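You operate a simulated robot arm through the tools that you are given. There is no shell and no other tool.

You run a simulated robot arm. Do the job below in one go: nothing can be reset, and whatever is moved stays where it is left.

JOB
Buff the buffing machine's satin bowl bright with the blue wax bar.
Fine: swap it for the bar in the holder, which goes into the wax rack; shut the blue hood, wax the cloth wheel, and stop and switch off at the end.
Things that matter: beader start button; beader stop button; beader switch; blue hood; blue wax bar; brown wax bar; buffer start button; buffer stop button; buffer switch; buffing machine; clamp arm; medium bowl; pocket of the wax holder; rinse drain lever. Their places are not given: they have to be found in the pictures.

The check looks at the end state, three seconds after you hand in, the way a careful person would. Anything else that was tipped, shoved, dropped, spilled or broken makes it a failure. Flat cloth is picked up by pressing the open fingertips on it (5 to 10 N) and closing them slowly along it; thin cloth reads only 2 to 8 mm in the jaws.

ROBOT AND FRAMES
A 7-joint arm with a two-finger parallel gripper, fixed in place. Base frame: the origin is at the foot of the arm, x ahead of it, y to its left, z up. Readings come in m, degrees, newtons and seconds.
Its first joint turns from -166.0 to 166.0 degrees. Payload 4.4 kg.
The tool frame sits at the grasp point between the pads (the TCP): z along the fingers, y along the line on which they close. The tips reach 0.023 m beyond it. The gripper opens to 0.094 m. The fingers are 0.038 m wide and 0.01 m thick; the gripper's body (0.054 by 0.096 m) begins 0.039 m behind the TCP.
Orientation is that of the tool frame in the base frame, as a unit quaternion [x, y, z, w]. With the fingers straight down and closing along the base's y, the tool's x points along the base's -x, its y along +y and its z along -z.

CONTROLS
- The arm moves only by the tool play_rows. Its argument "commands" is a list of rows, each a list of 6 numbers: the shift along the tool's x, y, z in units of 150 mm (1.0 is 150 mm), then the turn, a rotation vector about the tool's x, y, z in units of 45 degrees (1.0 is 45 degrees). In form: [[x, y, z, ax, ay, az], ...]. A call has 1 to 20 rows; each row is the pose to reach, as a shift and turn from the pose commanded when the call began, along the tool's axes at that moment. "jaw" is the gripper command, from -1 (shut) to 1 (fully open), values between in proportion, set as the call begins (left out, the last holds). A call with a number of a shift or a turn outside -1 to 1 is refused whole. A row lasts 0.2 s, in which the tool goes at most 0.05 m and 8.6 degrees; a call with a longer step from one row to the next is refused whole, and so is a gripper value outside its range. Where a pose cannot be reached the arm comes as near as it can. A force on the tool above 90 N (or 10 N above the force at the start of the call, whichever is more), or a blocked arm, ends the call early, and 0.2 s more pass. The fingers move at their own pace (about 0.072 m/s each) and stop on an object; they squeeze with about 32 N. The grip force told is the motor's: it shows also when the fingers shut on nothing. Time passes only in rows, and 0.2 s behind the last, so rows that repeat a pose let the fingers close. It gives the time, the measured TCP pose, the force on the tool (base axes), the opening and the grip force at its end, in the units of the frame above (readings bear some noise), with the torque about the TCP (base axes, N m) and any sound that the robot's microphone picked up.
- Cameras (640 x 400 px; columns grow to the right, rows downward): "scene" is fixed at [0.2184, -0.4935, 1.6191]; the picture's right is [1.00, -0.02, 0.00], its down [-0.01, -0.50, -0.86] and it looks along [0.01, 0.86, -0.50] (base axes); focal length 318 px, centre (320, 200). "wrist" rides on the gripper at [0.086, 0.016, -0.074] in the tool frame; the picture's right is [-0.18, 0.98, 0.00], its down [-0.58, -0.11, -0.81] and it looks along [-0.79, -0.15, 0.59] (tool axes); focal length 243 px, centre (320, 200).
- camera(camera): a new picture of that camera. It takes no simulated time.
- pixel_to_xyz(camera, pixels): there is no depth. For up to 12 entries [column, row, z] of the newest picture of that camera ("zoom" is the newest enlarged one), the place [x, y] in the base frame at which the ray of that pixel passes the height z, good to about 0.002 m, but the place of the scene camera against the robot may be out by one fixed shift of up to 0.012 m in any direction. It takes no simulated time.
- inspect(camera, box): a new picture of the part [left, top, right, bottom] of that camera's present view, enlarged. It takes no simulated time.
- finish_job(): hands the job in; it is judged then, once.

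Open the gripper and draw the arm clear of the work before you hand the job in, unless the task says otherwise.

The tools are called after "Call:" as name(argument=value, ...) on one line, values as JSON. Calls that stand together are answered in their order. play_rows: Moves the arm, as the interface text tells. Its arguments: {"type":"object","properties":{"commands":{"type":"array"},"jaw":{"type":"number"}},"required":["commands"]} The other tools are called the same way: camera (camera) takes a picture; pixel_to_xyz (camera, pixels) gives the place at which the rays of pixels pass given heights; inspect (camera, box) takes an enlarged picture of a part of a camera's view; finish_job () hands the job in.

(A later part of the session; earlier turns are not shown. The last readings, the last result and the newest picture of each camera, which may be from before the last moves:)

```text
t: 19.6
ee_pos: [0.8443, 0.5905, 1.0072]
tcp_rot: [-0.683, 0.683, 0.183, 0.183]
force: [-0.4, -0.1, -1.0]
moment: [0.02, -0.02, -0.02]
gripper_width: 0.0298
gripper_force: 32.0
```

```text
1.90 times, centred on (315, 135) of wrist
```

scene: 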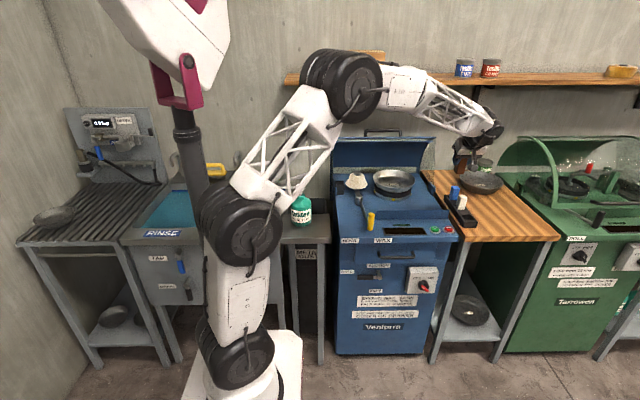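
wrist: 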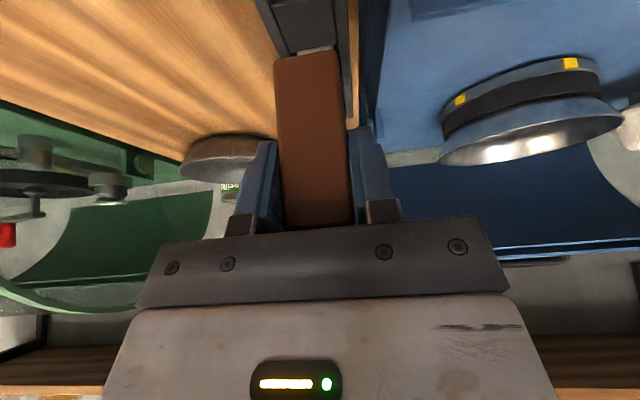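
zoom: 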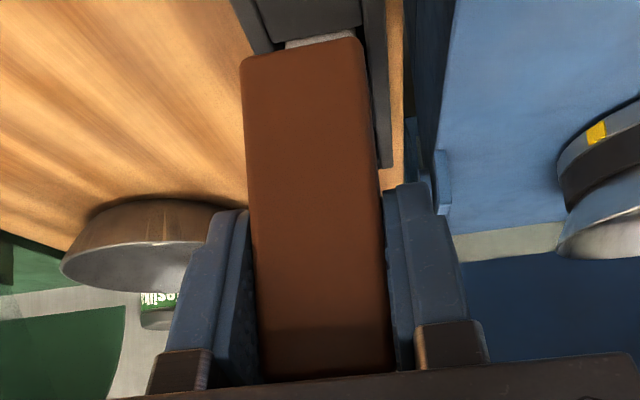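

The wrist views suggest the scene camera is shifted by around 1 cm, so I re-triangulate the pocket's divider edge with the wrist camera only: (300.5,−1.6) and (313.3,46.7).

Call:
pixel_to_xyz(camera="wrist", pixels=[[300.5, -1.6, 0.885], [300.5, -1.6, 0.895], [300.5, -1.6, 0.905], [313.3, 46.7, 0.885], [313.3, 46.7, 0.895], [272, 5.5, 0.89], [330, -8, 0.89], [305.2, 57.1, 0.95]])

```text
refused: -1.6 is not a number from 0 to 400
```

Rows must be within the picture; I retake the zoom and query its pixels.

Call:
inspect(camera="wrist", box=[220, 0, 400, 20])

Call:
pixel_to_xyz(camera="wrist", pixels=[[313.3, 46.7, 0.885], [313.3, 46.7, 0.895], [305.2, 57.1, 0.95]])

```text
3.56 times, centred on (310, 10) of wrist
```

zoom: 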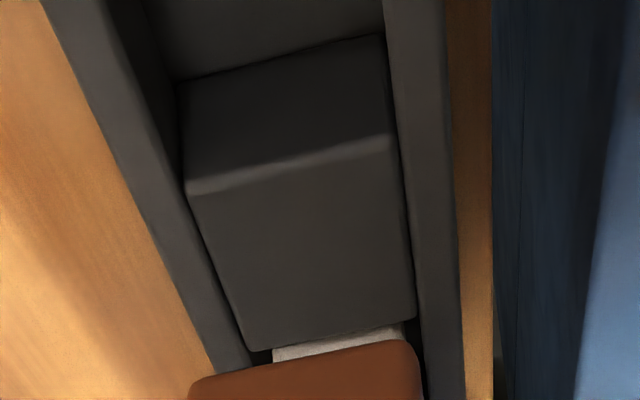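

```text
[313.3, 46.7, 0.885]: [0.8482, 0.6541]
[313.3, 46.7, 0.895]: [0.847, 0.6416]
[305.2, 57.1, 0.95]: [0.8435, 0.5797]
```

Call:
pixel_to_xyz(camera="zoom", pixels=[[288, 165, 0.88], [288, 165, 0.89], [187, 192, 0.885], [392, 138, 0.885], [250, 350, 0.885], [415, 315, 0.885], [280, 57, 0.87], [280, 57, 0.86], [340, 355, 0.885]])

```text
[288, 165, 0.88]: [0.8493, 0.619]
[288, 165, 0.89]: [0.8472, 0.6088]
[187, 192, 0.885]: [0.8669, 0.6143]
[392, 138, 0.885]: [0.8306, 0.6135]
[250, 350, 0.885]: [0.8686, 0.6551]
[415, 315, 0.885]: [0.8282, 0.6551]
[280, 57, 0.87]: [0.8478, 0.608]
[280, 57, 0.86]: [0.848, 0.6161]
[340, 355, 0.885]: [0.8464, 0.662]
```

The wrist views give rim z ≈ 0.888, pocket centre (0.848, 0.591), and the bar's bottom about 58 mm below the TCP, so the present y is right and x needs +4 mm. I lower to just above the rim and look.

Call:
play_rows(commands=[[0.05, -0.025, 0.08, 0, 0, 0], [0.11, -0.025, 0.18, 0, 0, 0], [0.172, -0.025, 0.285, 0, 0, 0], [0.172, -0.025, 0.285, 0, 0, 0]])

Call:
inspect(camera="wrist", box=[220, 0, 400, 110])

Call:
inspect(camera="scene", box=[450, 180, 500, 230])

```text
t: 20.6
ee_pos: [0.8501, 0.5905, 0.956]
tcp_rot: [-0.683, 0.683, 0.183, 0.183]
force: [0.3, 0.5, -1.4]
moment: [0.02, 0.0, 0.0]
gripper_width: 0.0298
gripper_force: 32.4
```

```text
3.56 times, centred on (310, 55) of wrist
```

zoom: 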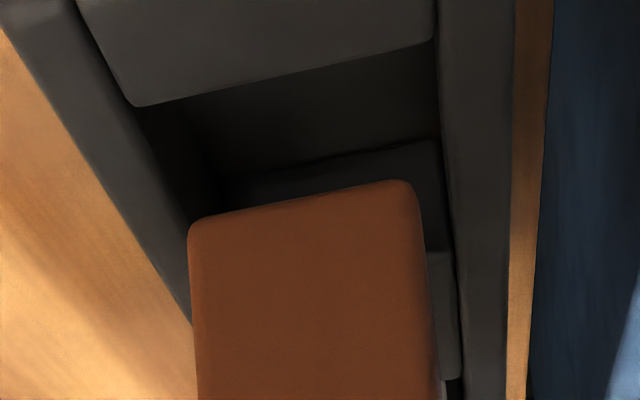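

```text
8.00 times, centred on (475, 205) of scene
```

zoom: 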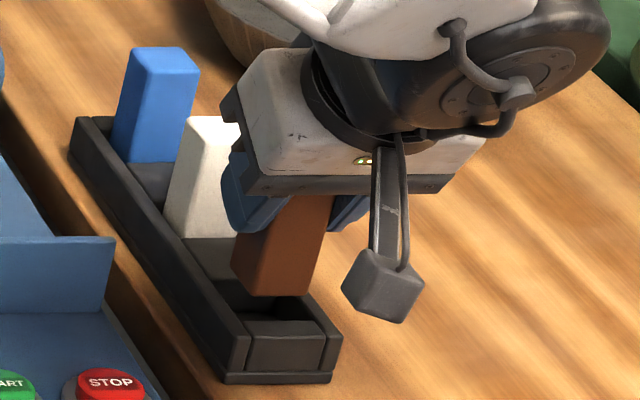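

The bar sits over the pocket, about 1.6 mm too far in +x. I convert the rim's near edge and the bar's front bottom edge to check y.

Call:
pixel_to_xyz(camera="zoom", pixels=[[290, 72, 0.888], [290, 72, 0.88], [303, 203, 0.898], [303, 203, 0.892], [188, 230, 0.888], [450, 230, 0.888], [192, 222, 0.898], [415, 182, 0.898], [310, 155, 0.865]])

```text
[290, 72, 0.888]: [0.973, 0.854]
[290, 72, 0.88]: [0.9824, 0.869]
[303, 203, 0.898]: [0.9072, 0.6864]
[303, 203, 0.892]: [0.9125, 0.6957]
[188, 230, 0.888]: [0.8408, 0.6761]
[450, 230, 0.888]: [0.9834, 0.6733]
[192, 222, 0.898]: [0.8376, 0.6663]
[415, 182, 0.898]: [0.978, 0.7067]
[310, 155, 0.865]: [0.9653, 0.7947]
```

The newest zoom was the scene's; I retake the wrist zoom and query.

Call:
inspect(camera="wrist", box=[220, 0, 400, 110])

Call:
pixel_to_xyz(camera="zoom", pixels=[[290, 72, 0.888], [290, 72, 0.88], [303, 203, 0.898], [303, 203, 0.892], [188, 230, 0.888], [450, 230, 0.888], [192, 222, 0.898], [415, 182, 0.898], [310, 155, 0.865], [440, 250, 0.888]])

```text
3.56 times, centred on (310, 55) of wrist
```

zoom: 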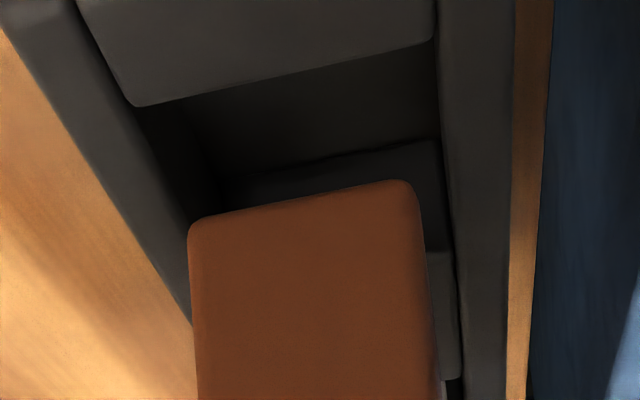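

```text
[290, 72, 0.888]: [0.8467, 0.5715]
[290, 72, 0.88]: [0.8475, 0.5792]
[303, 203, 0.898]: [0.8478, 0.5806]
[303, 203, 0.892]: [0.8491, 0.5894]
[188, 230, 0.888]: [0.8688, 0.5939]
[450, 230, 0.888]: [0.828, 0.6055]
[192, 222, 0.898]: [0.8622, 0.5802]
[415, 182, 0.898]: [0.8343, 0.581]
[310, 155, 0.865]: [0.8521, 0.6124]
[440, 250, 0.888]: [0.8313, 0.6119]
```

The bar's front bottom edge is 9 mm behind the near rim edge with about 3 mm too much +y; I shift −2.5 mm in y and lower slowly into the pocket.

Call:
play_rows(commands=[[0.02, 0.005, 0.0, 0, 0, 0], [0.035, 0.005, 0.03, 0, 0, 0], [0.06, 0.005, 0.07, 0, 0, 0], [0.08, 0.005, 0.105, 0, 0, 0], [0.098, 0.005, 0.136, 0, 0, 0], [0.098, 0.005, 0.136, 0, 0, 0]])

Call:
inspect(camera="scene", box=[450, 180, 500, 230])

Call:
inspect(camera="wrist", box=[220, 0, 400, 110])

```text
t: 22.0
ee_pos: [0.847, 0.5881, 0.9313]
tcp_rot: [0.683, -0.683, -0.183, -0.183]
force: [0.1, 0.3, -1.9]
moment: [0.0, -0.01, 0.01]
gripper_width: 0.0294
gripper_force: 32.3
```

```text
8.00 times, centred on (475, 205) of scene
```

zoom: 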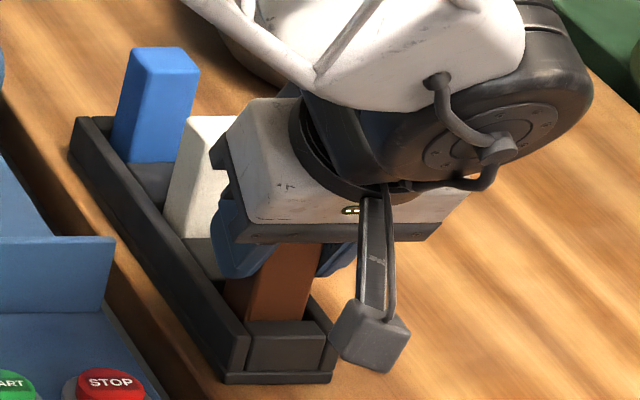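

```text
3.56 times, centred on (310, 55) of wrist
```

zoom: 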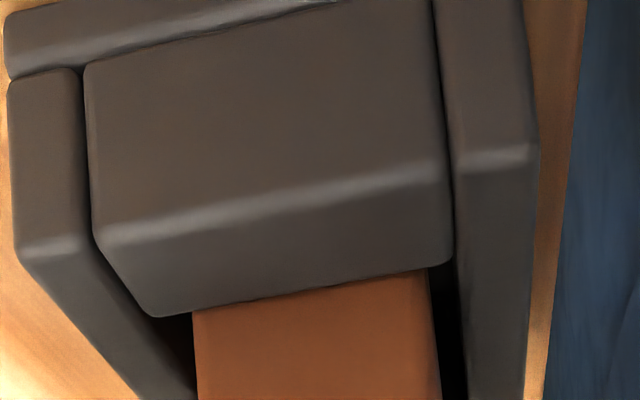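

The bar is in the pocket with clearance. I lower another 10 mm, watching the force.

Call:
play_rows(commands=[[0.01, 0, 0.017, 0, 0, 0], [0.02, 0, 0.035, 0, 0, 0], [0.033, 0, 0.058, 0, 0, 0], [0.033, 0, 0.058, 0, 0, 0]])

```text
t: 23.0
ee_pos: [0.8477, 0.5891, 0.9244]
tcp_rot: [0.684, -0.682, -0.183, -0.184]
force: [-1.0, -0.8, 28.4]
moment: [-0.45, 0.08, -0.01]
gripper_width: 0.0301
gripper_force: 32.3
```

Contact of 28 N: the bar is on the pocket floor. I ease up by 2 mm and open the fingers a little.

Call:
play_rows(commands=[[-0.007, 0, -0.012, 0, 0, 0], [-0.007, 0, -0.012, 0, 0, 0]])

Call:
play_rows(commands=[[0, 0, 0, 0, 0, 0], [0, 0, 0, 0, 0, 0], [0, 0, 0, 0, 0, 0]], jaw=0.064)

Call:
inspect(camera="wrist", box=[220, 20, 420, 240])

```text
t: 23.6
ee_pos: [0.8476, 0.5877, 0.924]
tcp_rot: [0.683, -0.682, -0.184, -0.184]
force: [5.5, 4.7, 24.7]
moment: [-0.03, -0.2, 0.04]
gripper_width: 0.0297
gripper_force: 32.4
```

```text
t: 24.4
ee_pos: [0.8476, 0.5878, 0.9229]
tcp_rot: [-0.682, 0.684, 0.182, 0.183]
force: [-0.2, -0.2, 0.5]
moment: [0.03, 0.01, 0.0]
gripper_width: 0.0501
gripper_force: 0.1
```

```text
1.82 times, centred on (320, 130) of wrist
```

zoom: 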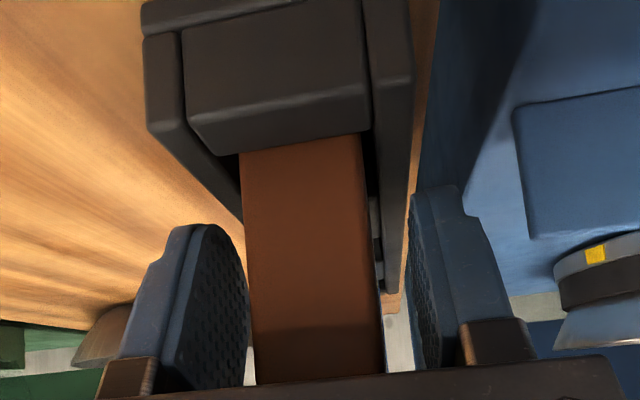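

Released without residual force. I retract along the tool axis by 0.15 m and look at the rack.

Call:
play_rows(commands=[[0, 0, -0.15, 0, 0, 0], [0, 0, -0.4, 0, 0, 0], [0, 0, -0.7, 0, 0, 0], [0, 0, -1.0, 0, 0, 0], [0, 0, -1.0, 0, 0, 0]])

Call:
inspect(camera="scene", box=[440, 170, 490, 230])

Call:
camera(camera="wrist")

```text
t: 25.6
ee_pos: [0.8471, 0.5138, 1.0527]
tcp_rot: [-0.682, 0.684, 0.183, 0.183]
force: [0.0, -0.3, -0.5]
moment: [0.02, 0.04, 0.0]
gripper_width: 0.05
gripper_force: 0.0
```

```text
6.67 times, centred on (465, 200) of scene
```

zoom: 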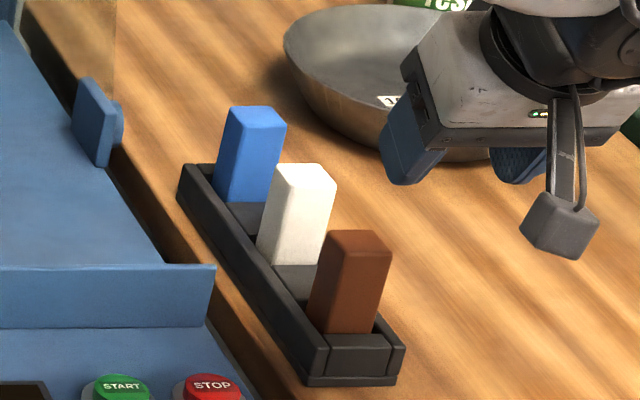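

```text
taken
```

wrist: 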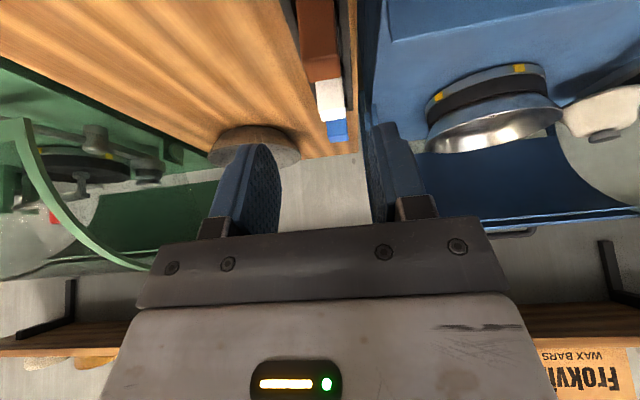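

The brown bar stands in the rack's front pocket. For the blue bar I use a smaller tilt (15°) so the camera clears the white bar; I raise and move toward it, testing reach.

Call:
play_rows(commands=[[-0.111, 0, -0.192, 0, 0, 0], [-0.222, 0, -0.385, 0, 0, 0], [-0.333, 0, -0.577, 0, 0, 0]])

Call:
play_rows(commands=[[-0.19, 0, 0.108, 0, 0.083, 0], [-0.375, 0, 0.216, 0, 0.166, 0], [-0.56, 0, 0.325, 0, 0.25, 0], [-0.75, 0, 0.433, 0, 0.333, 0], [-0.75, 0, 0.433, 0, 0.333, 0]])

Call:
camera(camera="scene")

Call:
inspect(camera="wrist", box=[200, 0, 440, 150])

```text
t: 26.4
ee_pos: [0.8474, 0.5125, 1.1512]
tcp_rot: [0.683, -0.683, -0.183, -0.182]
force: [0.6, 0.2, -0.7]
moment: [0.06, 0.02, 0.0]
gripper_width: 0.0499
gripper_force: 0.0
```

```text
t: 27.6
ee_pos: [0.8482, 0.6436, 1.1524]
tcp_rot: [0.702, -0.701, -0.092, -0.092]
force: [0.3, 0.3, -0.6]
moment: [-0.01, -0.02, 0.0]
gripper_width: 0.0501
gripper_force: 0.0
```

```text
taken
```

scene: 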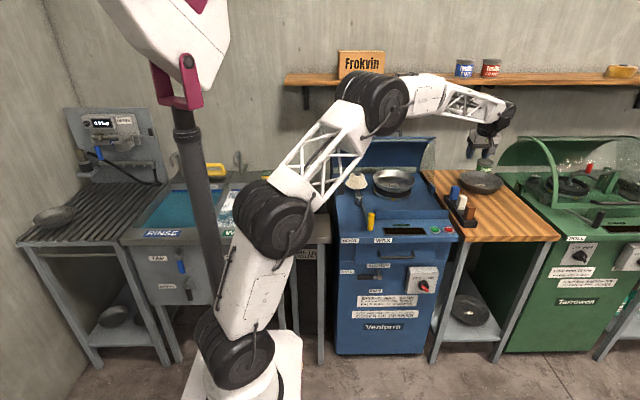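

```text
2.67 times, centred on (320, 75) of wrist
```

zoom: 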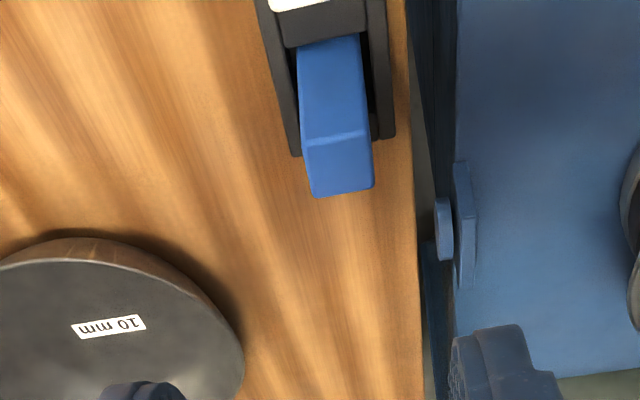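

Reach is fine. I measure the blue bar's top face at zoom (305,142), (368,130), (373,187), (315,196).

Call:
pixel_to_xyz(camera="zoom", pixels=[[304, 143, 0.945], [368, 131, 0.945], [374, 186, 0.945], [314, 196, 0.945], [304, 143, 0.955], [368, 131, 0.955], [374, 186, 0.955], [314, 196, 0.955], [298, 60, 0.888], [363, 50, 0.888], [60, 250, 0.93], [240, 350, 0.93]])

```text
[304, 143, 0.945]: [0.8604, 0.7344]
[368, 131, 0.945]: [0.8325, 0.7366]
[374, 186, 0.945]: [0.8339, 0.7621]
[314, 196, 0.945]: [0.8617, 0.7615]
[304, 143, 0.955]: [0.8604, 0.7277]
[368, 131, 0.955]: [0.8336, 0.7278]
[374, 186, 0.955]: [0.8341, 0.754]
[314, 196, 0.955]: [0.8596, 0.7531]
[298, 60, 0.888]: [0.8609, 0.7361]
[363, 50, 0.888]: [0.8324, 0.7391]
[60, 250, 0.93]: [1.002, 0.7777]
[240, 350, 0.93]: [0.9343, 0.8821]
```

Blue bar centre (0.847, 0.749), top z ≈ 0.945. I choose a 25° tilt (clears both the white bar here and the hood at the holder) and move to a pre-grasp 0.12 m back.

Call:
play_rows(commands=[[-0.044, 0.002, 0.19, 0, -0.055, 0], [-0.088, 0.004, 0.38, 0, -0.111, 0], [-0.132, 0.006, 0.57, 0, -0.166, 0], [-0.176, 0.007, 0.758, 0, -0.222, 0], [-0.176, 0.007, 0.758, 0, -0.222, 0]], jaw=0.064)

Call:
inspect(camera="wrist", box=[240, 0, 400, 100])

Call:
inspect(camera="scene", box=[430, 130, 530, 230])

```text
t: 28.8
ee_pos: [0.8466, 0.6979, 1.0486]
tcp_rot: [0.691, -0.69, -0.153, -0.153]
force: [0.4, -0.4, 0.0]
moment: [0.0, 0.01, -0.02]
gripper_width: 0.05
gripper_force: 0.0
```

```text
4.00 times, centred on (320, 50) of wrist
```

zoom: 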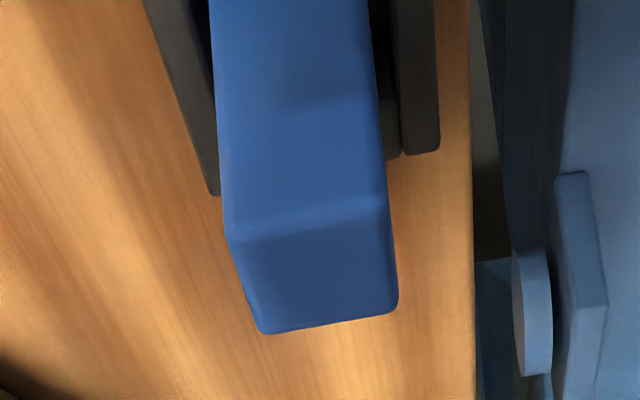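

```text
4.00 times, centred on (480, 180) of scene
```

zoom: 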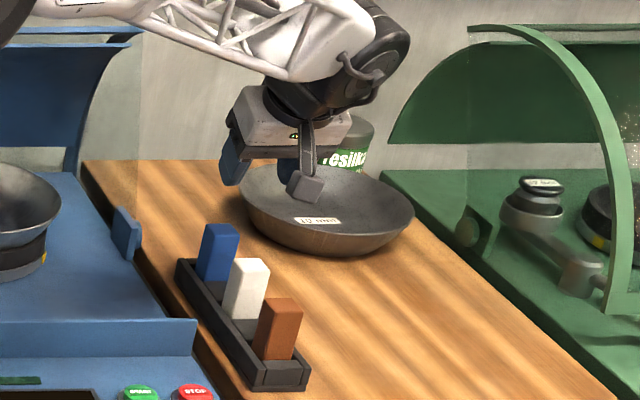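

I verify the blue bar's top face in this nearer view.

Call:
inspect(camera="wrist", box=[240, 0, 400, 100])

Call:
pixel_to_xyz(camera="zoom", pixels=[[230, 240, 0.945], [390, 203, 0.945], [262, 333, 0.945], [397, 308, 0.945], [215, 60, 0.91], [378, 60, 0.91]])

```text
4.00 times, centred on (320, 50) of wrist
```

zoom: 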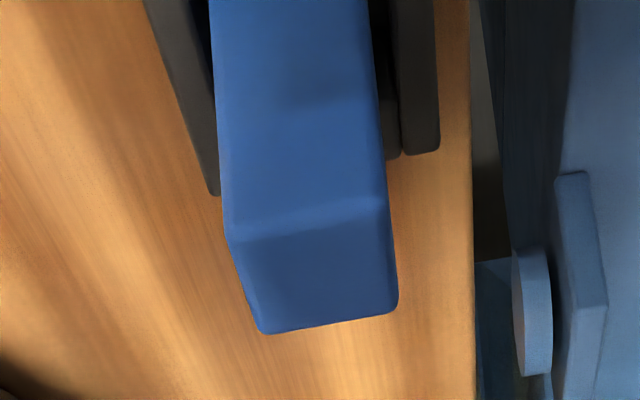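

```text
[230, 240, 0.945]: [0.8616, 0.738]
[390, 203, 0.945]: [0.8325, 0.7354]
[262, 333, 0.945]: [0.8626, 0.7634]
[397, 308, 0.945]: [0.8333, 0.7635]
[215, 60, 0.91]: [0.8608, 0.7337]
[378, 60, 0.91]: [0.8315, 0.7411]
```

Confirmed: centre (0.8475, 0.750), top 0.945. I advance to grasp height.

Call:
play_rows(commands=[[-0.003, -0.003, 0.25, 0, 0, 0], [-0.006, -0.006, 0.5, 0, 0, 0], [-0.008, -0.007, 0.65, 0, 0, 0], [-0.008, -0.007, 0.803, 0, 0, 0], [-0.008, -0.007, 0.803, 0, 0, 0]])

Call:
inspect(camera="wrist", box=[200, 0, 440, 240])

Call:
inspect(camera="scene", box=[430, 150, 510, 220])

```text
t: 30.0
ee_pos: [0.8475, 0.75, 0.941]
tcp_rot: [-0.69, 0.691, 0.153, 0.153]
force: [-0.1, 0.7, 0.1]
moment: [-0.01, 0.0, 0.0]
gripper_width: 0.0499
gripper_force: 0.1
```

```text
1.67 times, centred on (320, 120) of wrist
```

zoom: 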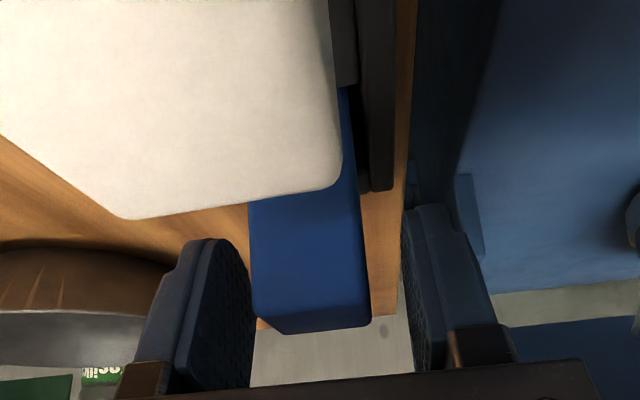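

```text
5.71 times, centred on (470, 185) of scene
```

zoom: 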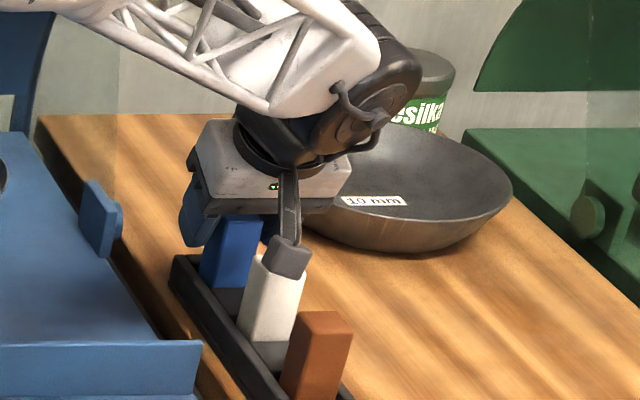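

The camera hovers just above the white bar without contact and the pads straddle the blue bar. I close the gripper holding the pose.

Call:
play_rows(commands=[[0, 0, 0, 0, 0, 0], [0, 0, 0, 0, 0, 0], [0, 0, 0, 0, 0, 0], [0, 0, 0, 0, 0, 0]], jaw=-1)

```text
t: 31.0
ee_pos: [0.8473, 0.7493, 0.9406]
tcp_rot: [0.691, -0.69, -0.152, -0.154]
force: [0.1, 0.5, -1.1]
moment: [0.0, -0.02, -0.03]
gripper_width: 0.0297
gripper_force: 32.2
```

Grip at 29.7 mm with no side load. I lift straight up 0.12 m.

Call:
play_rows(commands=[[-0.03, 0, -0.06, 0, 0, 0], [-0.08, 0, -0.18, 0, 0, 0], [-0.16, 0, -0.34, 0, 0, 0], [-0.25, 0, -0.53, 0, 0, 0], [-0.338, 0, -0.725, 0, 0, 0], [-0.338, 0, -0.725, 0, 0, 0]])

Call:
inspect(camera="wrist", box=[200, 0, 440, 240])

Call:
inspect(camera="scene", box=[430, 140, 510, 220])

```text
t: 32.4
ee_pos: [0.8484, 0.7512, 1.0614]
tcp_rot: [-0.69, 0.691, 0.152, 0.153]
force: [0.5, 0.2, -0.9]
moment: [0.02, 0.01, 0.0]
gripper_width: 0.0293
gripper_force: 32.1
```

```text
1.67 times, centred on (320, 120) of wrist
```

zoom: 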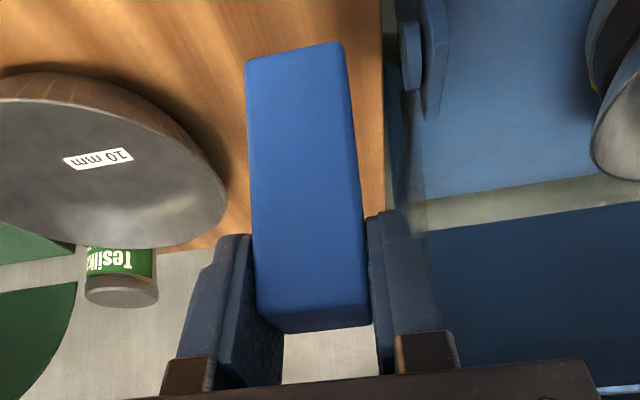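

```text
5.00 times, centred on (470, 180) of scene
```

zoom: 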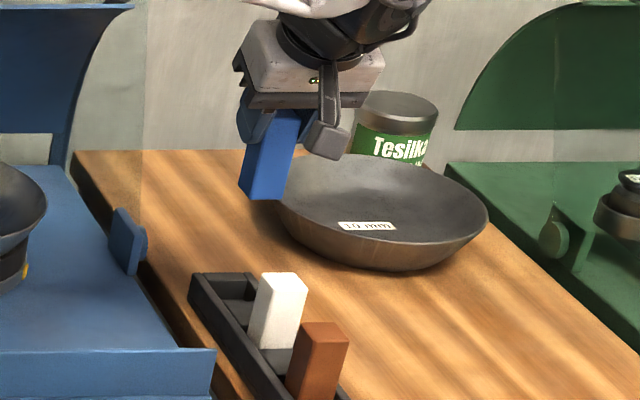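

The blue bar is held vertical. I move it back and up, then across toward the holder along y = 0.65, clear of the hood.

Call:
play_rows(commands=[[0.08, 0, -0.22, 0, 0, 0], [0.16, 0, -0.44, 0, 0, 0], [0.24, 0, -0.66, 0, 0, 0], [0.322, 0, -0.886, 0, 0, 0]])

Call:
play_rows(commands=[[0, 0.25, 0, 0, 0, 0], [0, 0.5, 0, 0, 0, 0], [0, 0.75, 0, 0, 0, 0], [0, 1.0, 0, 0, 0, 0]])

Call:
play_rows(commands=[[0, 0.25, 0, 0, 0, 0], [0, 0.5, 0, 0, 0, 0], [0, 0.75, 0, 0, 0, 0], [0, 1.0, 0, 0, 0, 0]])

Call:
play_rows(commands=[[0, 0.25, 0, 0, 0, 0], [0, 0.5, 0, 0, 0, 0], [0, 0.75, 0, 0, 0, 0], [0, 1.0, 0, 0, 0, 0], [0, 1.0, 0, 0, 0, 0]])

Call:
camera(camera="wrist")

Call:
camera(camera="scene")

```text
t: 33.4
ee_pos: [0.846, 0.6501, 1.1585]
tcp_rot: [-0.69, 0.691, 0.153, 0.153]
force: [-0.6, -0.2, -1.6]
moment: [0.02, 0.05, 0.01]
gripper_width: 0.0297
gripper_force: 31.4
```

```text
t: 34.4
ee_pos: [0.6974, 0.6517, 1.1603]
tcp_rot: [-0.689, 0.691, 0.152, 0.153]
force: [0.1, 0.9, -1.6]
moment: [-0.02, -0.03, -0.03]
gripper_width: 0.0297
gripper_force: 31.9
```

```text
t: 35.4
ee_pos: [0.5467, 0.6499, 1.1599]
tcp_rot: [-0.69, 0.691, 0.153, 0.154]
force: [0.3, 0.1, -1.5]
moment: [0.04, 0.01, -0.02]
gripper_width: 0.0295
gripper_force: 32.5
```

```text
t: 36.6
ee_pos: [0.3978, 0.6504, 1.1613]
tcp_rot: [0.691, -0.69, -0.153, -0.152]
force: [-0.4, -0.6, -1.0]
moment: [0.03, 0.0, 0.0]
gripper_width: 0.0295
gripper_force: 32.2
```

```text
taken
```

wrist: 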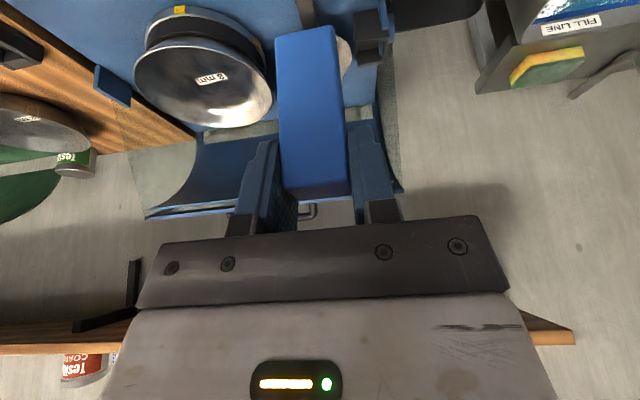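

```text
taken
```

scene: 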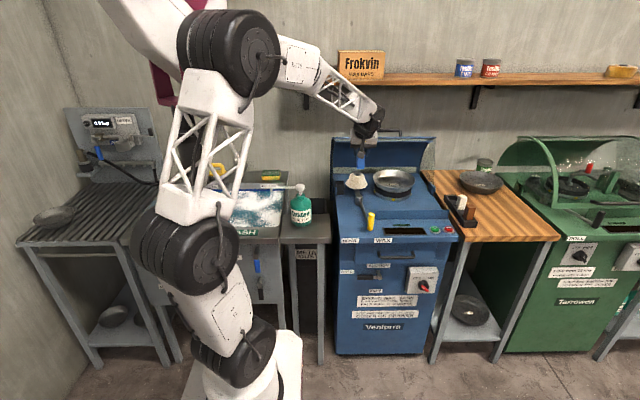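

The empty holder is visible at (375,35). I zoom in to measure the pocket's opening.

Call:
inspect(camera="wrist", box=[330, 0, 420, 60])

```text
6.67 times, centred on (375, 30) of wrist
```

zoom: 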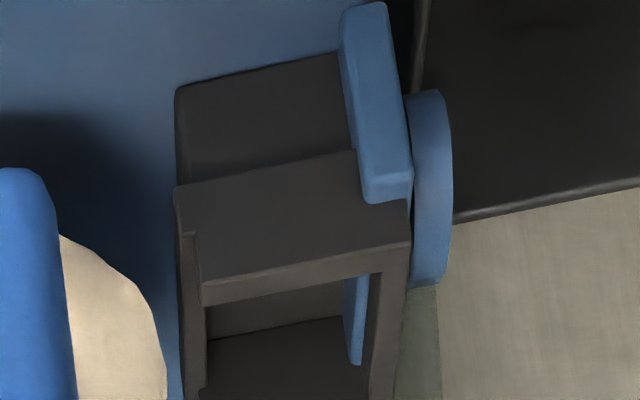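

Call:
inspect(camera="wrist", box=[340, 25, 420, 75])

Call:
inspect(camera="scene", box=[325, 165, 365, 205])

```text
8.00 times, centred on (380, 50) of wrist
```

zoom: 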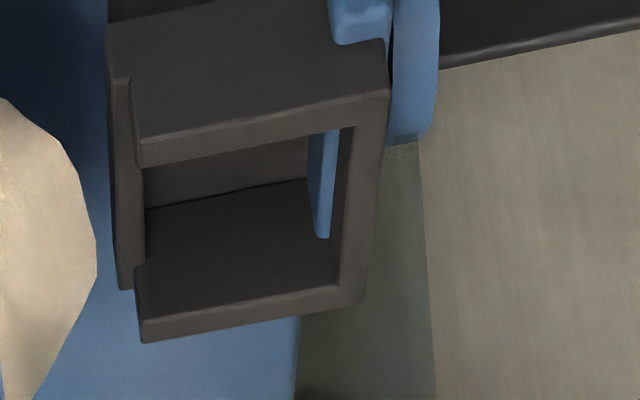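

```text
10.00 times, centred on (345, 185) of scene
```

zoom: 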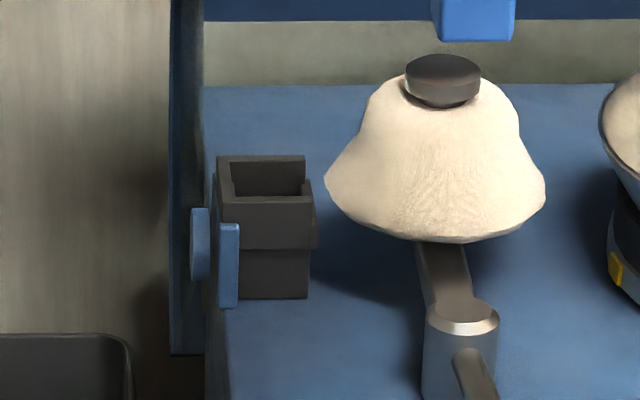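

The pocket is a cup open low on the wheel side. I re-zoom and convert its rim corners at two heights.

Call:
inspect(camera="wrist", box=[340, 25, 420, 75])

Call:
pixel_to_xyz(camera="zoom", pixels=[[145, 166, 0.92], [350, 127, 0.92], [138, 317, 0.92], [338, 286, 0.92], [145, 166, 0.93], [350, 127, 0.93], [138, 317, 0.93], [338, 286, 0.93], [122, 80, 0.91], [118, 288, 0.91]])

```text
8.00 times, centred on (380, 50) of wrist
```

zoom: 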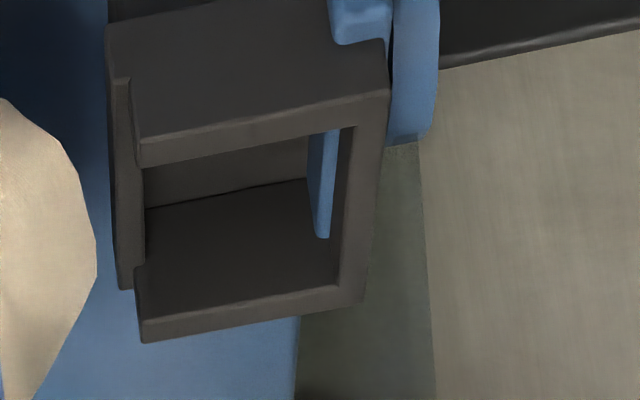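

```text
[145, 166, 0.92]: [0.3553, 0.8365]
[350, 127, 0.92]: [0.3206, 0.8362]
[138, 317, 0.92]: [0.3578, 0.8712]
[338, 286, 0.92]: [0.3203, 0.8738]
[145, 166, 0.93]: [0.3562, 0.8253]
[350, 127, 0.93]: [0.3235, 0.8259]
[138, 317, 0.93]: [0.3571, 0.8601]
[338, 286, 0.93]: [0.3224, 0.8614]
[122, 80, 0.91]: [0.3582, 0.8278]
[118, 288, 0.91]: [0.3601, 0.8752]
```

Pocket opening ≈ 36×36 mm centred at (0.3385, 0.8545), rim z ≈ 0.92. I move the blue bar above it in two steps.

Call:
play_rows(commands=[[-0.125, 0.1, 0.14, 0, 0, 0], [-0.25, 0.2, 0.275, 0, 0, 0], [-0.375, 0.3, 0.41, 0, 0, 0], [-0.5, 0.395, 0.55, 0, 0, 0]])

Call:
play_rows(commands=[[-0.12, 0, 0.15, 0, 0, 0], [-0.24, 0, 0.3, 0, 0, 0], [-0.36, 0, 0.45, 0, 0, 0], [-0.475, 0, 0.577, 0, 0, 0], [-0.475, 0, 0.577, 0, 0, 0]])

Call:
inspect(camera="scene", box=[310, 110, 410, 210])

Call:
inspect(camera="wrist", box=[220, 0, 420, 60])

```text
t: 37.6
ee_pos: [0.3392, 0.7526, 1.1184]
tcp_rot: [-0.689, 0.691, 0.153, 0.154]
force: [0.1, 0.2, -1.1]
moment: [-0.03, -0.02, -0.01]
gripper_width: 0.0296
gripper_force: 32.0
```

```text
t: 38.8
ee_pos: [0.3389, 0.8548, 1.0701]
tcp_rot: [-0.69, 0.691, 0.153, 0.153]
force: [-0.2, 0.5, -0.5]
moment: [0.02, -0.01, 0.0]
gripper_width: 0.0295
gripper_force: 32.8
```

```text
4.00 times, centred on (360, 160) of scene
```

zoom: 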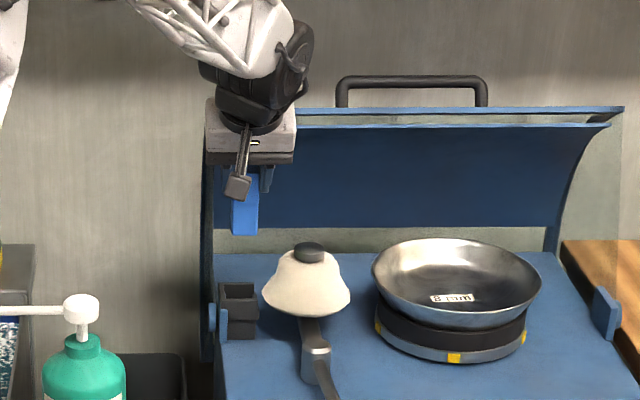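

```text
3.20 times, centred on (320, 30) of wrist
```

zoom: 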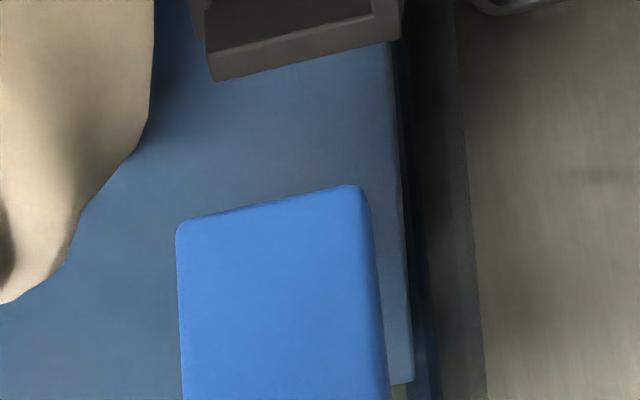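

Positioned above the holder, clear of the hood. I lower to about 1 cm above the rim and check.

Call:
play_rows(commands=[[0.06, 0.002, 0.13, 0, 0, 0], [0.12, 0.003, 0.26, 0, 0, 0], [0.16, 0.003, 0.35, 0, 0, 0], [0.186, 0.003, 0.4, 0, 0, 0], [0.186, 0.003, 0.4, 0, 0, 0]])

Call:
inspect(camera="scene", box=[325, 155, 375, 205])

Call:
inspect(camera="wrist", box=[220, 0, 420, 100])

```text
t: 40.0
ee_pos: [0.3385, 0.8542, 1.0029]
tcp_rot: [-0.69, 0.69, 0.153, 0.153]
force: [-0.3, 0.2, -1.1]
moment: [0.02, 0.0, -0.04]
gripper_width: 0.0294
gripper_force: 32.2
```

```text
8.00 times, centred on (350, 180) of scene
```

zoom: 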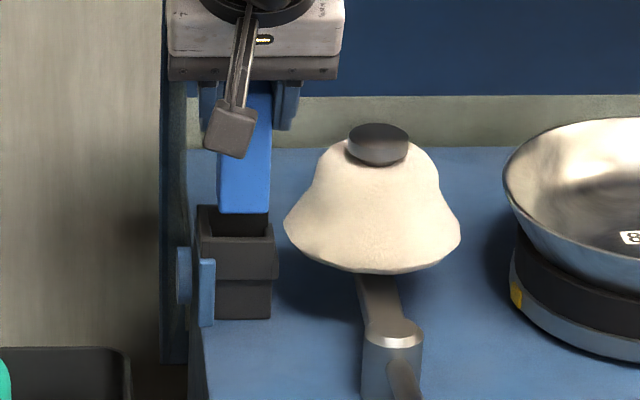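

```text
3.20 times, centred on (320, 50) of wrist
```

zoom: 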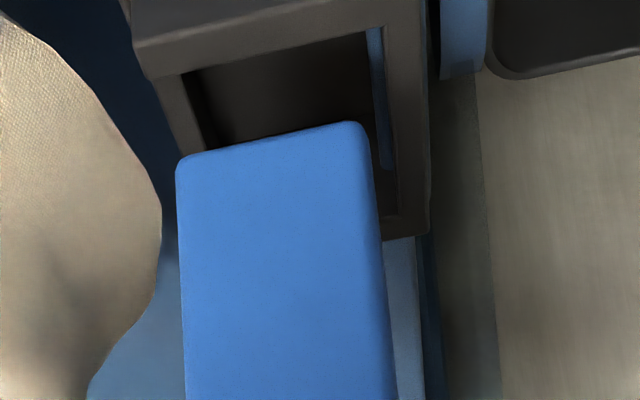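

I convert the bar's bottom corners and pocket corners in this view.

Call:
pixel_to_xyz(camera="zoom", pixels=[[178, 165, 0.93], [365, 128, 0.93], [270, 140, 0.93], [182, 74, 0.92], [383, 27, 0.92], [400, 214, 0.92], [383, 27, 0.925], [270, 140, 0.926]])

```text
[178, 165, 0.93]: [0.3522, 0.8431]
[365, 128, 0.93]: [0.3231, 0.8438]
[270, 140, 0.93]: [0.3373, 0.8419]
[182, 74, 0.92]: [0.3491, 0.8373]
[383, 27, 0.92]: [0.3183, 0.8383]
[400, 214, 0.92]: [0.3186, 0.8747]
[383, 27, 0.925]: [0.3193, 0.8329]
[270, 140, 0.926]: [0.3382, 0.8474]
```

The bar (x 0.323–0.352) fits the pocket opening (x 0.319–0.355, y 0.838–0.874). I lower it slowly.

Call:
play_rows(commands=[[0.015, 0, 0.046, 0, 0, 0], [0.035, 0, 0.09, 0, 0, 0], [0.055, 0, 0.135, 0, 0, 0], [0.075, 0, 0.175, 0, 0, 0], [0.092, 0, 0.21, 0, 0, 0], [0.092, 0, 0.21, 0, 0, 0]])

Call:
inspect(camera="scene", box=[325, 155, 375, 205])

Call:
inspect(camera="wrist", box=[220, 0, 420, 100])

```text
t: 41.4
ee_pos: [0.3377, 0.8538, 0.9686]
tcp_rot: [0.69, -0.69, -0.154, -0.152]
force: [1.2, 14.7, -2.5]
moment: [0.76, -0.05, 0.05]
gripper_width: 0.0294
gripper_force: 31.7
```

```text
8.00 times, centred on (350, 180) of scene
```

zoom: 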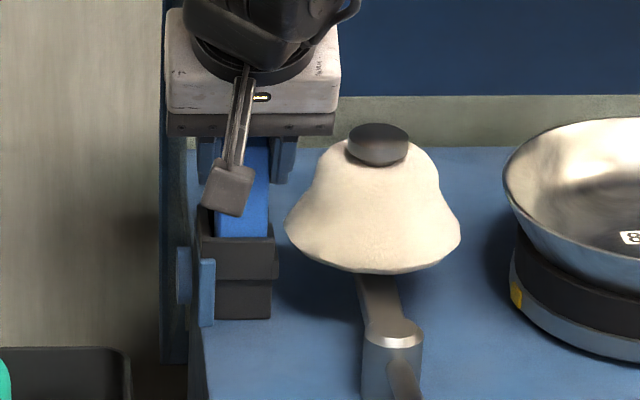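

```text
3.20 times, centred on (320, 50) of wrist
```

zoom: 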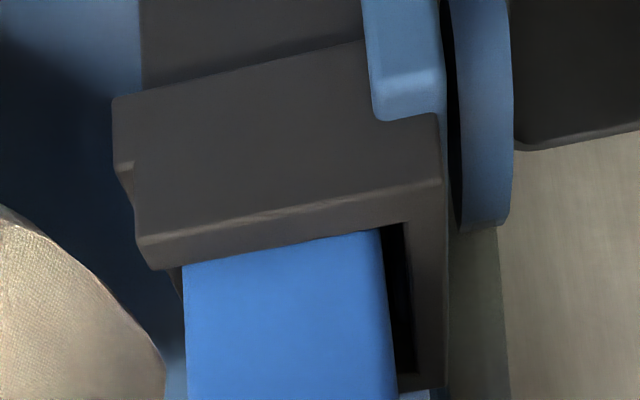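

The bar is in the cup, pressing the front wall with about 15 N; I shift +4 mm in y and lower a few more mm.

Call:
play_rows(commands=[[-0.024, 0, 0.011, 0, 0, 0], [-0.02, 0, 0.025, 0, 0, 0], [-0.013, 0, 0.04, 0, 0, 0], [-0.013, 0, 0.04, 0, 0, 0]])

```text
t: 42.4
ee_pos: [0.338, 0.8589, 0.965]
tcp_rot: [0.691, -0.69, -0.153, -0.153]
force: [0.2, 0.0, -0.8]
moment: [-0.03, -0.01, 0.02]
gripper_width: 0.0296
gripper_force: 32.0
```

Side force is gone. I lower further until the bar rests on the bottom.

Call:
play_rows(commands=[[0.008, 0, 0.018, 0, 0, 0], [0.016, 0, 0.036, 0, 0, 0], [0.024, 0, 0.051, 0, 0, 0], [0.024, 0, 0.051, 0, 0, 0]])

```text
t: 43.4
ee_pos: [0.3387, 0.8596, 0.9555]
tcp_rot: [-0.69, 0.69, 0.152, 0.153]
force: [0.6, 4.2, 16.7]
moment: [0.26, -0.08, 0.03]
gripper_width: 0.0295
gripper_force: 32.0
```

Seated (17 N upward). I open to 0.05 m, holding the pose, then retract along the tool axis.

Call:
play_rows(commands=[[0, 0, -0.01, 0, 0, 0], [0, 0, -0.01, 0, 0, 0], [0, 0, -0.01, 0, 0, 0], [0, 0, -0.01, 0, 0, 0]], jaw=0.064)

Call:
inspect(camera="wrist", box=[220, 40, 420, 240])

```text
t: 44.4
ee_pos: [0.3377, 0.8584, 0.9588]
tcp_rot: [0.69, -0.69, -0.153, -0.153]
force: [-0.6, -0.8, -0.4]
moment: [-0.02, 0.01, -0.02]
gripper_width: 0.0503
gripper_force: 0.0
```

```text
2.00 times, centred on (320, 140) of wrist
```

zoom: 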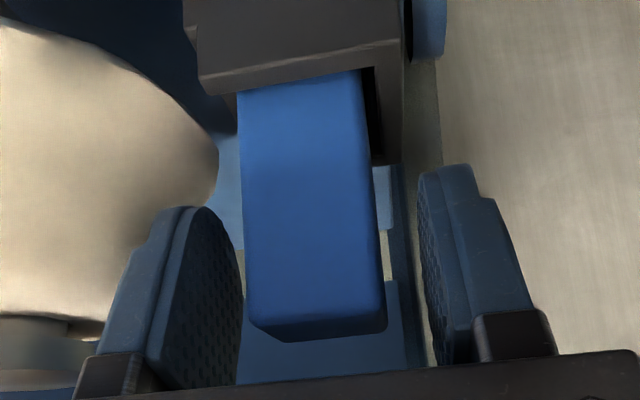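

Released. I retract along the tool axis and up, then look at the holder and hood.

Call:
play_rows(commands=[[0, 0, -0.15, 0, 0, 0], [0, 0, -0.4, 0, 0, 0], [0, 0, -0.7, 0, 0, 0], [0, 0, -1.0, 0, 0, 0]])

Call:
play_rows(commands=[[0.25, 0, -0.2, 0, 0, 0], [0.5, 0, -0.4, 0, 0, 0], [0.75, 0, -0.6, 0, 0, 0], [0.95, 0, -0.8, 0, 0, 0], [0.95, 0, -0.8, 0, 0, 0]])

Call:
camera(camera="wrist")

Call:
camera(camera="scene")

Call:
inspect(camera="scene", box=[320, 115, 460, 235])

```text
t: 45.4
ee_pos: [0.3366, 0.7959, 1.0924]
tcp_rot: [-0.69, 0.691, 0.153, 0.152]
force: [0.4, -0.2, 0.2]
moment: [-0.02, 0.0, 0.02]
gripper_width: 0.05
gripper_force: 0.1
```

```text
t: 46.6
ee_pos: [0.3385, 0.6154, 1.1432]
tcp_rot: [-0.69, 0.691, 0.153, 0.153]
force: [-0.1, -0.5, 0.4]
moment: [0.02, 0.0, 0.01]
gripper_width: 0.0499
gripper_force: 0.1
```

```text
taken
```

wrist: 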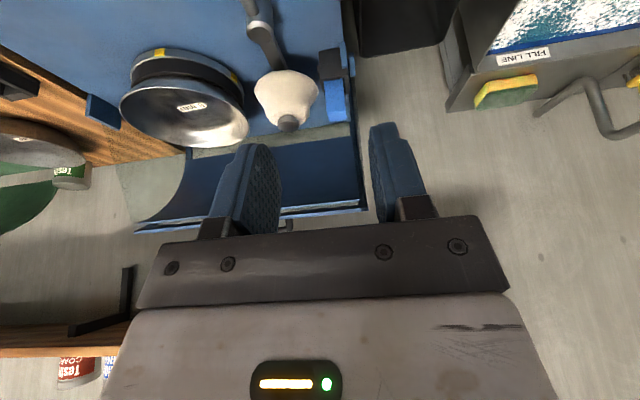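

```text
taken
```

scene: 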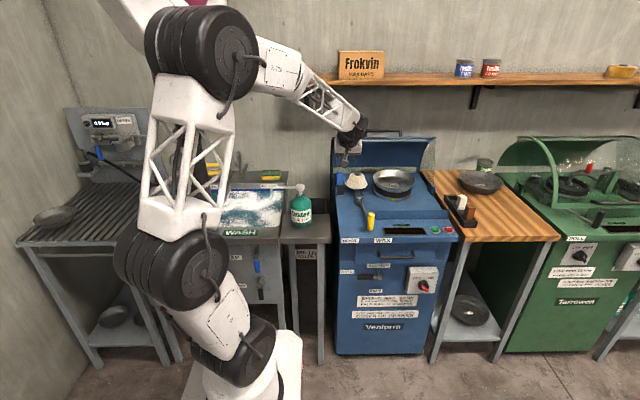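

```text
3.33 times, centred on (390, 175) of scene
```

zoom: 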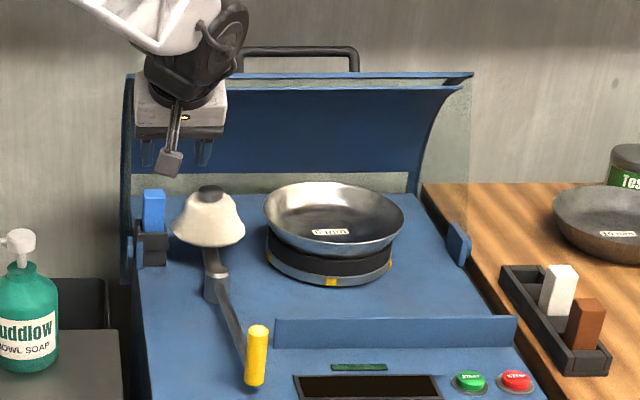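

The blue bar stands in the holder, brown and white in the rack. Now for the hood: I raise the arm to see its handle with the wrist camera.

Call:
play_rows(commands=[[0.021, -0.133, -0.18, 0, 0, 0], [0.042, -0.265, -0.365, 0, 0, 0], [0.063, -0.4, -0.55, 0, 0, 0], [0.084, -0.53, -0.73, 0, 0, 0]], jaw=1)

Call:
play_rows(commands=[[0.021, -0.133, -0.18, 0, 0, 0], [0.042, -0.265, -0.365, 0, 0, 0], [0.063, -0.4, -0.55, 0, 0, 0], [0.084, -0.53, -0.73, 0, 0, 0], [0.084, -0.53, -0.73, 0, 0, 0]])

Call:
camera(camera="wrist")

Call:
inspect(camera="scene", box=[325, 110, 445, 220])

```text
t: 47.6
ee_pos: [0.4191, 0.5565, 1.2344]
tcp_rot: [-0.69, 0.691, 0.153, 0.153]
force: [-0.2, 0.0, -0.1]
moment: [0.01, 0.0, -0.02]
gripper_width: 0.0939
gripper_force: 0.0
```

```text
t: 48.8
ee_pos: [0.4972, 0.4994, 1.33]
tcp_rot: [-0.69, 0.69, 0.153, 0.153]
force: [0.8, -0.2, 0.6]
moment: [0.03, 0.0, 0.04]
gripper_width: 0.0942
gripper_force: 0.0
```

```text
taken
```

wrist: 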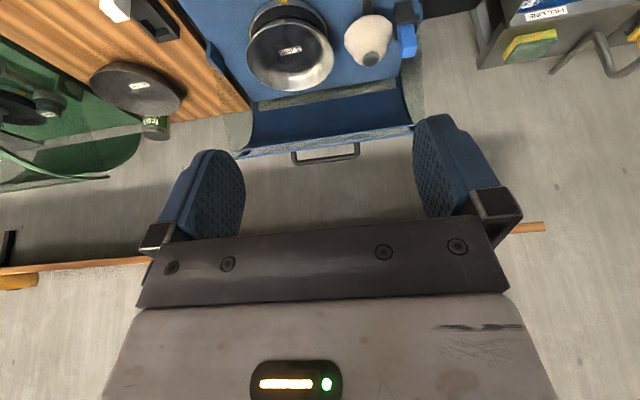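

```text
3.64 times, centred on (385, 165) of scene
```

zoom: 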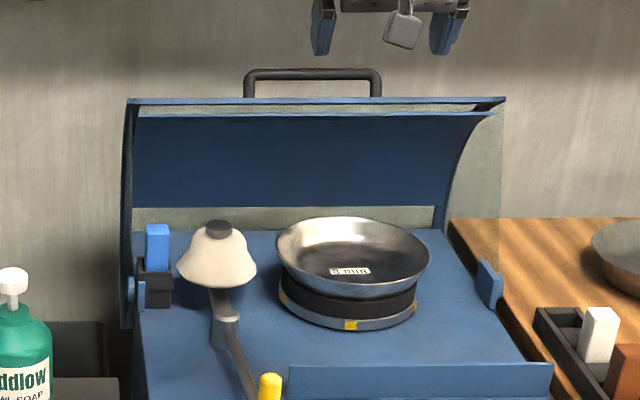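

The hood handle is visible at (326,155). I zoom to measure it.

Call:
inspect(camera="wrist", box=[230, 70, 430, 195])

Call:
pixel_to_xyz(camera="zoom", pixels=[[205, 290, 1.17], [205, 290, 1.2], [415, 262, 1.17], [415, 262, 1.2], [310, 280, 1.17], [310, 280, 1.2], [310, 240, 1.14], [310, 240, 1.16]])

```text
3.20 times, centred on (330, 132) of wrist
```

zoom: 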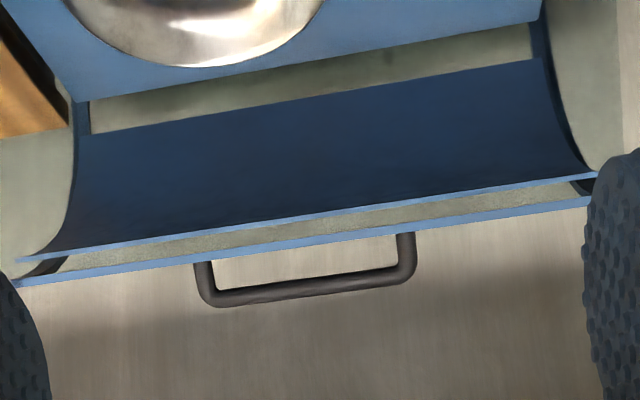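

```text
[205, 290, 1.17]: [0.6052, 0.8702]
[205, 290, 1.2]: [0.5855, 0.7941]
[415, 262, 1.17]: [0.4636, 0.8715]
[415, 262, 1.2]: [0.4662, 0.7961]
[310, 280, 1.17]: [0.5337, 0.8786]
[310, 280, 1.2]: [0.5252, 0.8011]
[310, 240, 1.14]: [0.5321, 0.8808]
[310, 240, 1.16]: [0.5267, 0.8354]
```

The depth of the handle is ill-determined from these; I move the camera 0.27 m to the right to triangulate with a sideways baseline.

Call:
play_rows(commands=[[0, -0.25, 0, 0, 0, 0], [0, -0.5, 0, 0, 0, 0], [0, -0.75, 0, 0, 0, 0], [0, -1.0, 0, 0, 0, 0]])

Call:
play_rows(commands=[[0, -0.25, 0, 0, 0, 0], [0, -0.5, 0, 0, 0, 0], [0, -0.8, 0, 0, 0, 0], [0, -0.8, 0, 0, 0, 0]])

Call:
camera(camera="wrist")

Call:
inspect(camera="wrist", box=[380, 70, 540, 200])

```text
t: 49.8
ee_pos: [0.6481, 0.4989, 1.3292]
tcp_rot: [-0.69, 0.69, 0.153, 0.154]
force: [0.2, -0.8, 0.8]
moment: [-0.01, 0.01, 0.02]
gripper_width: 0.0936
gripper_force: 0.1
```

```text
t: 50.8
ee_pos: [0.7669, 0.4994, 1.3288]
tcp_rot: [-0.69, 0.691, 0.153, 0.154]
force: [0.2, -0.5, -1.4]
moment: [-0.02, 0.0, 0.03]
gripper_width: 0.094
gripper_force: 0.1
```

```text
taken
```

wrist: 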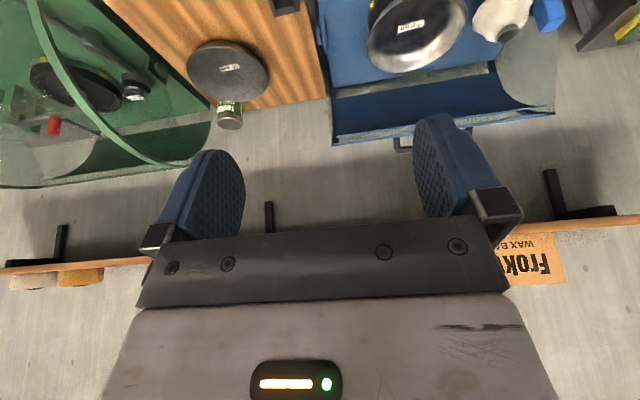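

```text
3.08 times, centred on (460, 135) of wrist
```

zoom: 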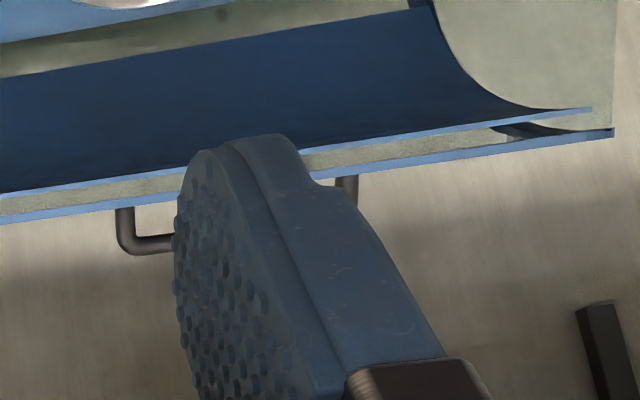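

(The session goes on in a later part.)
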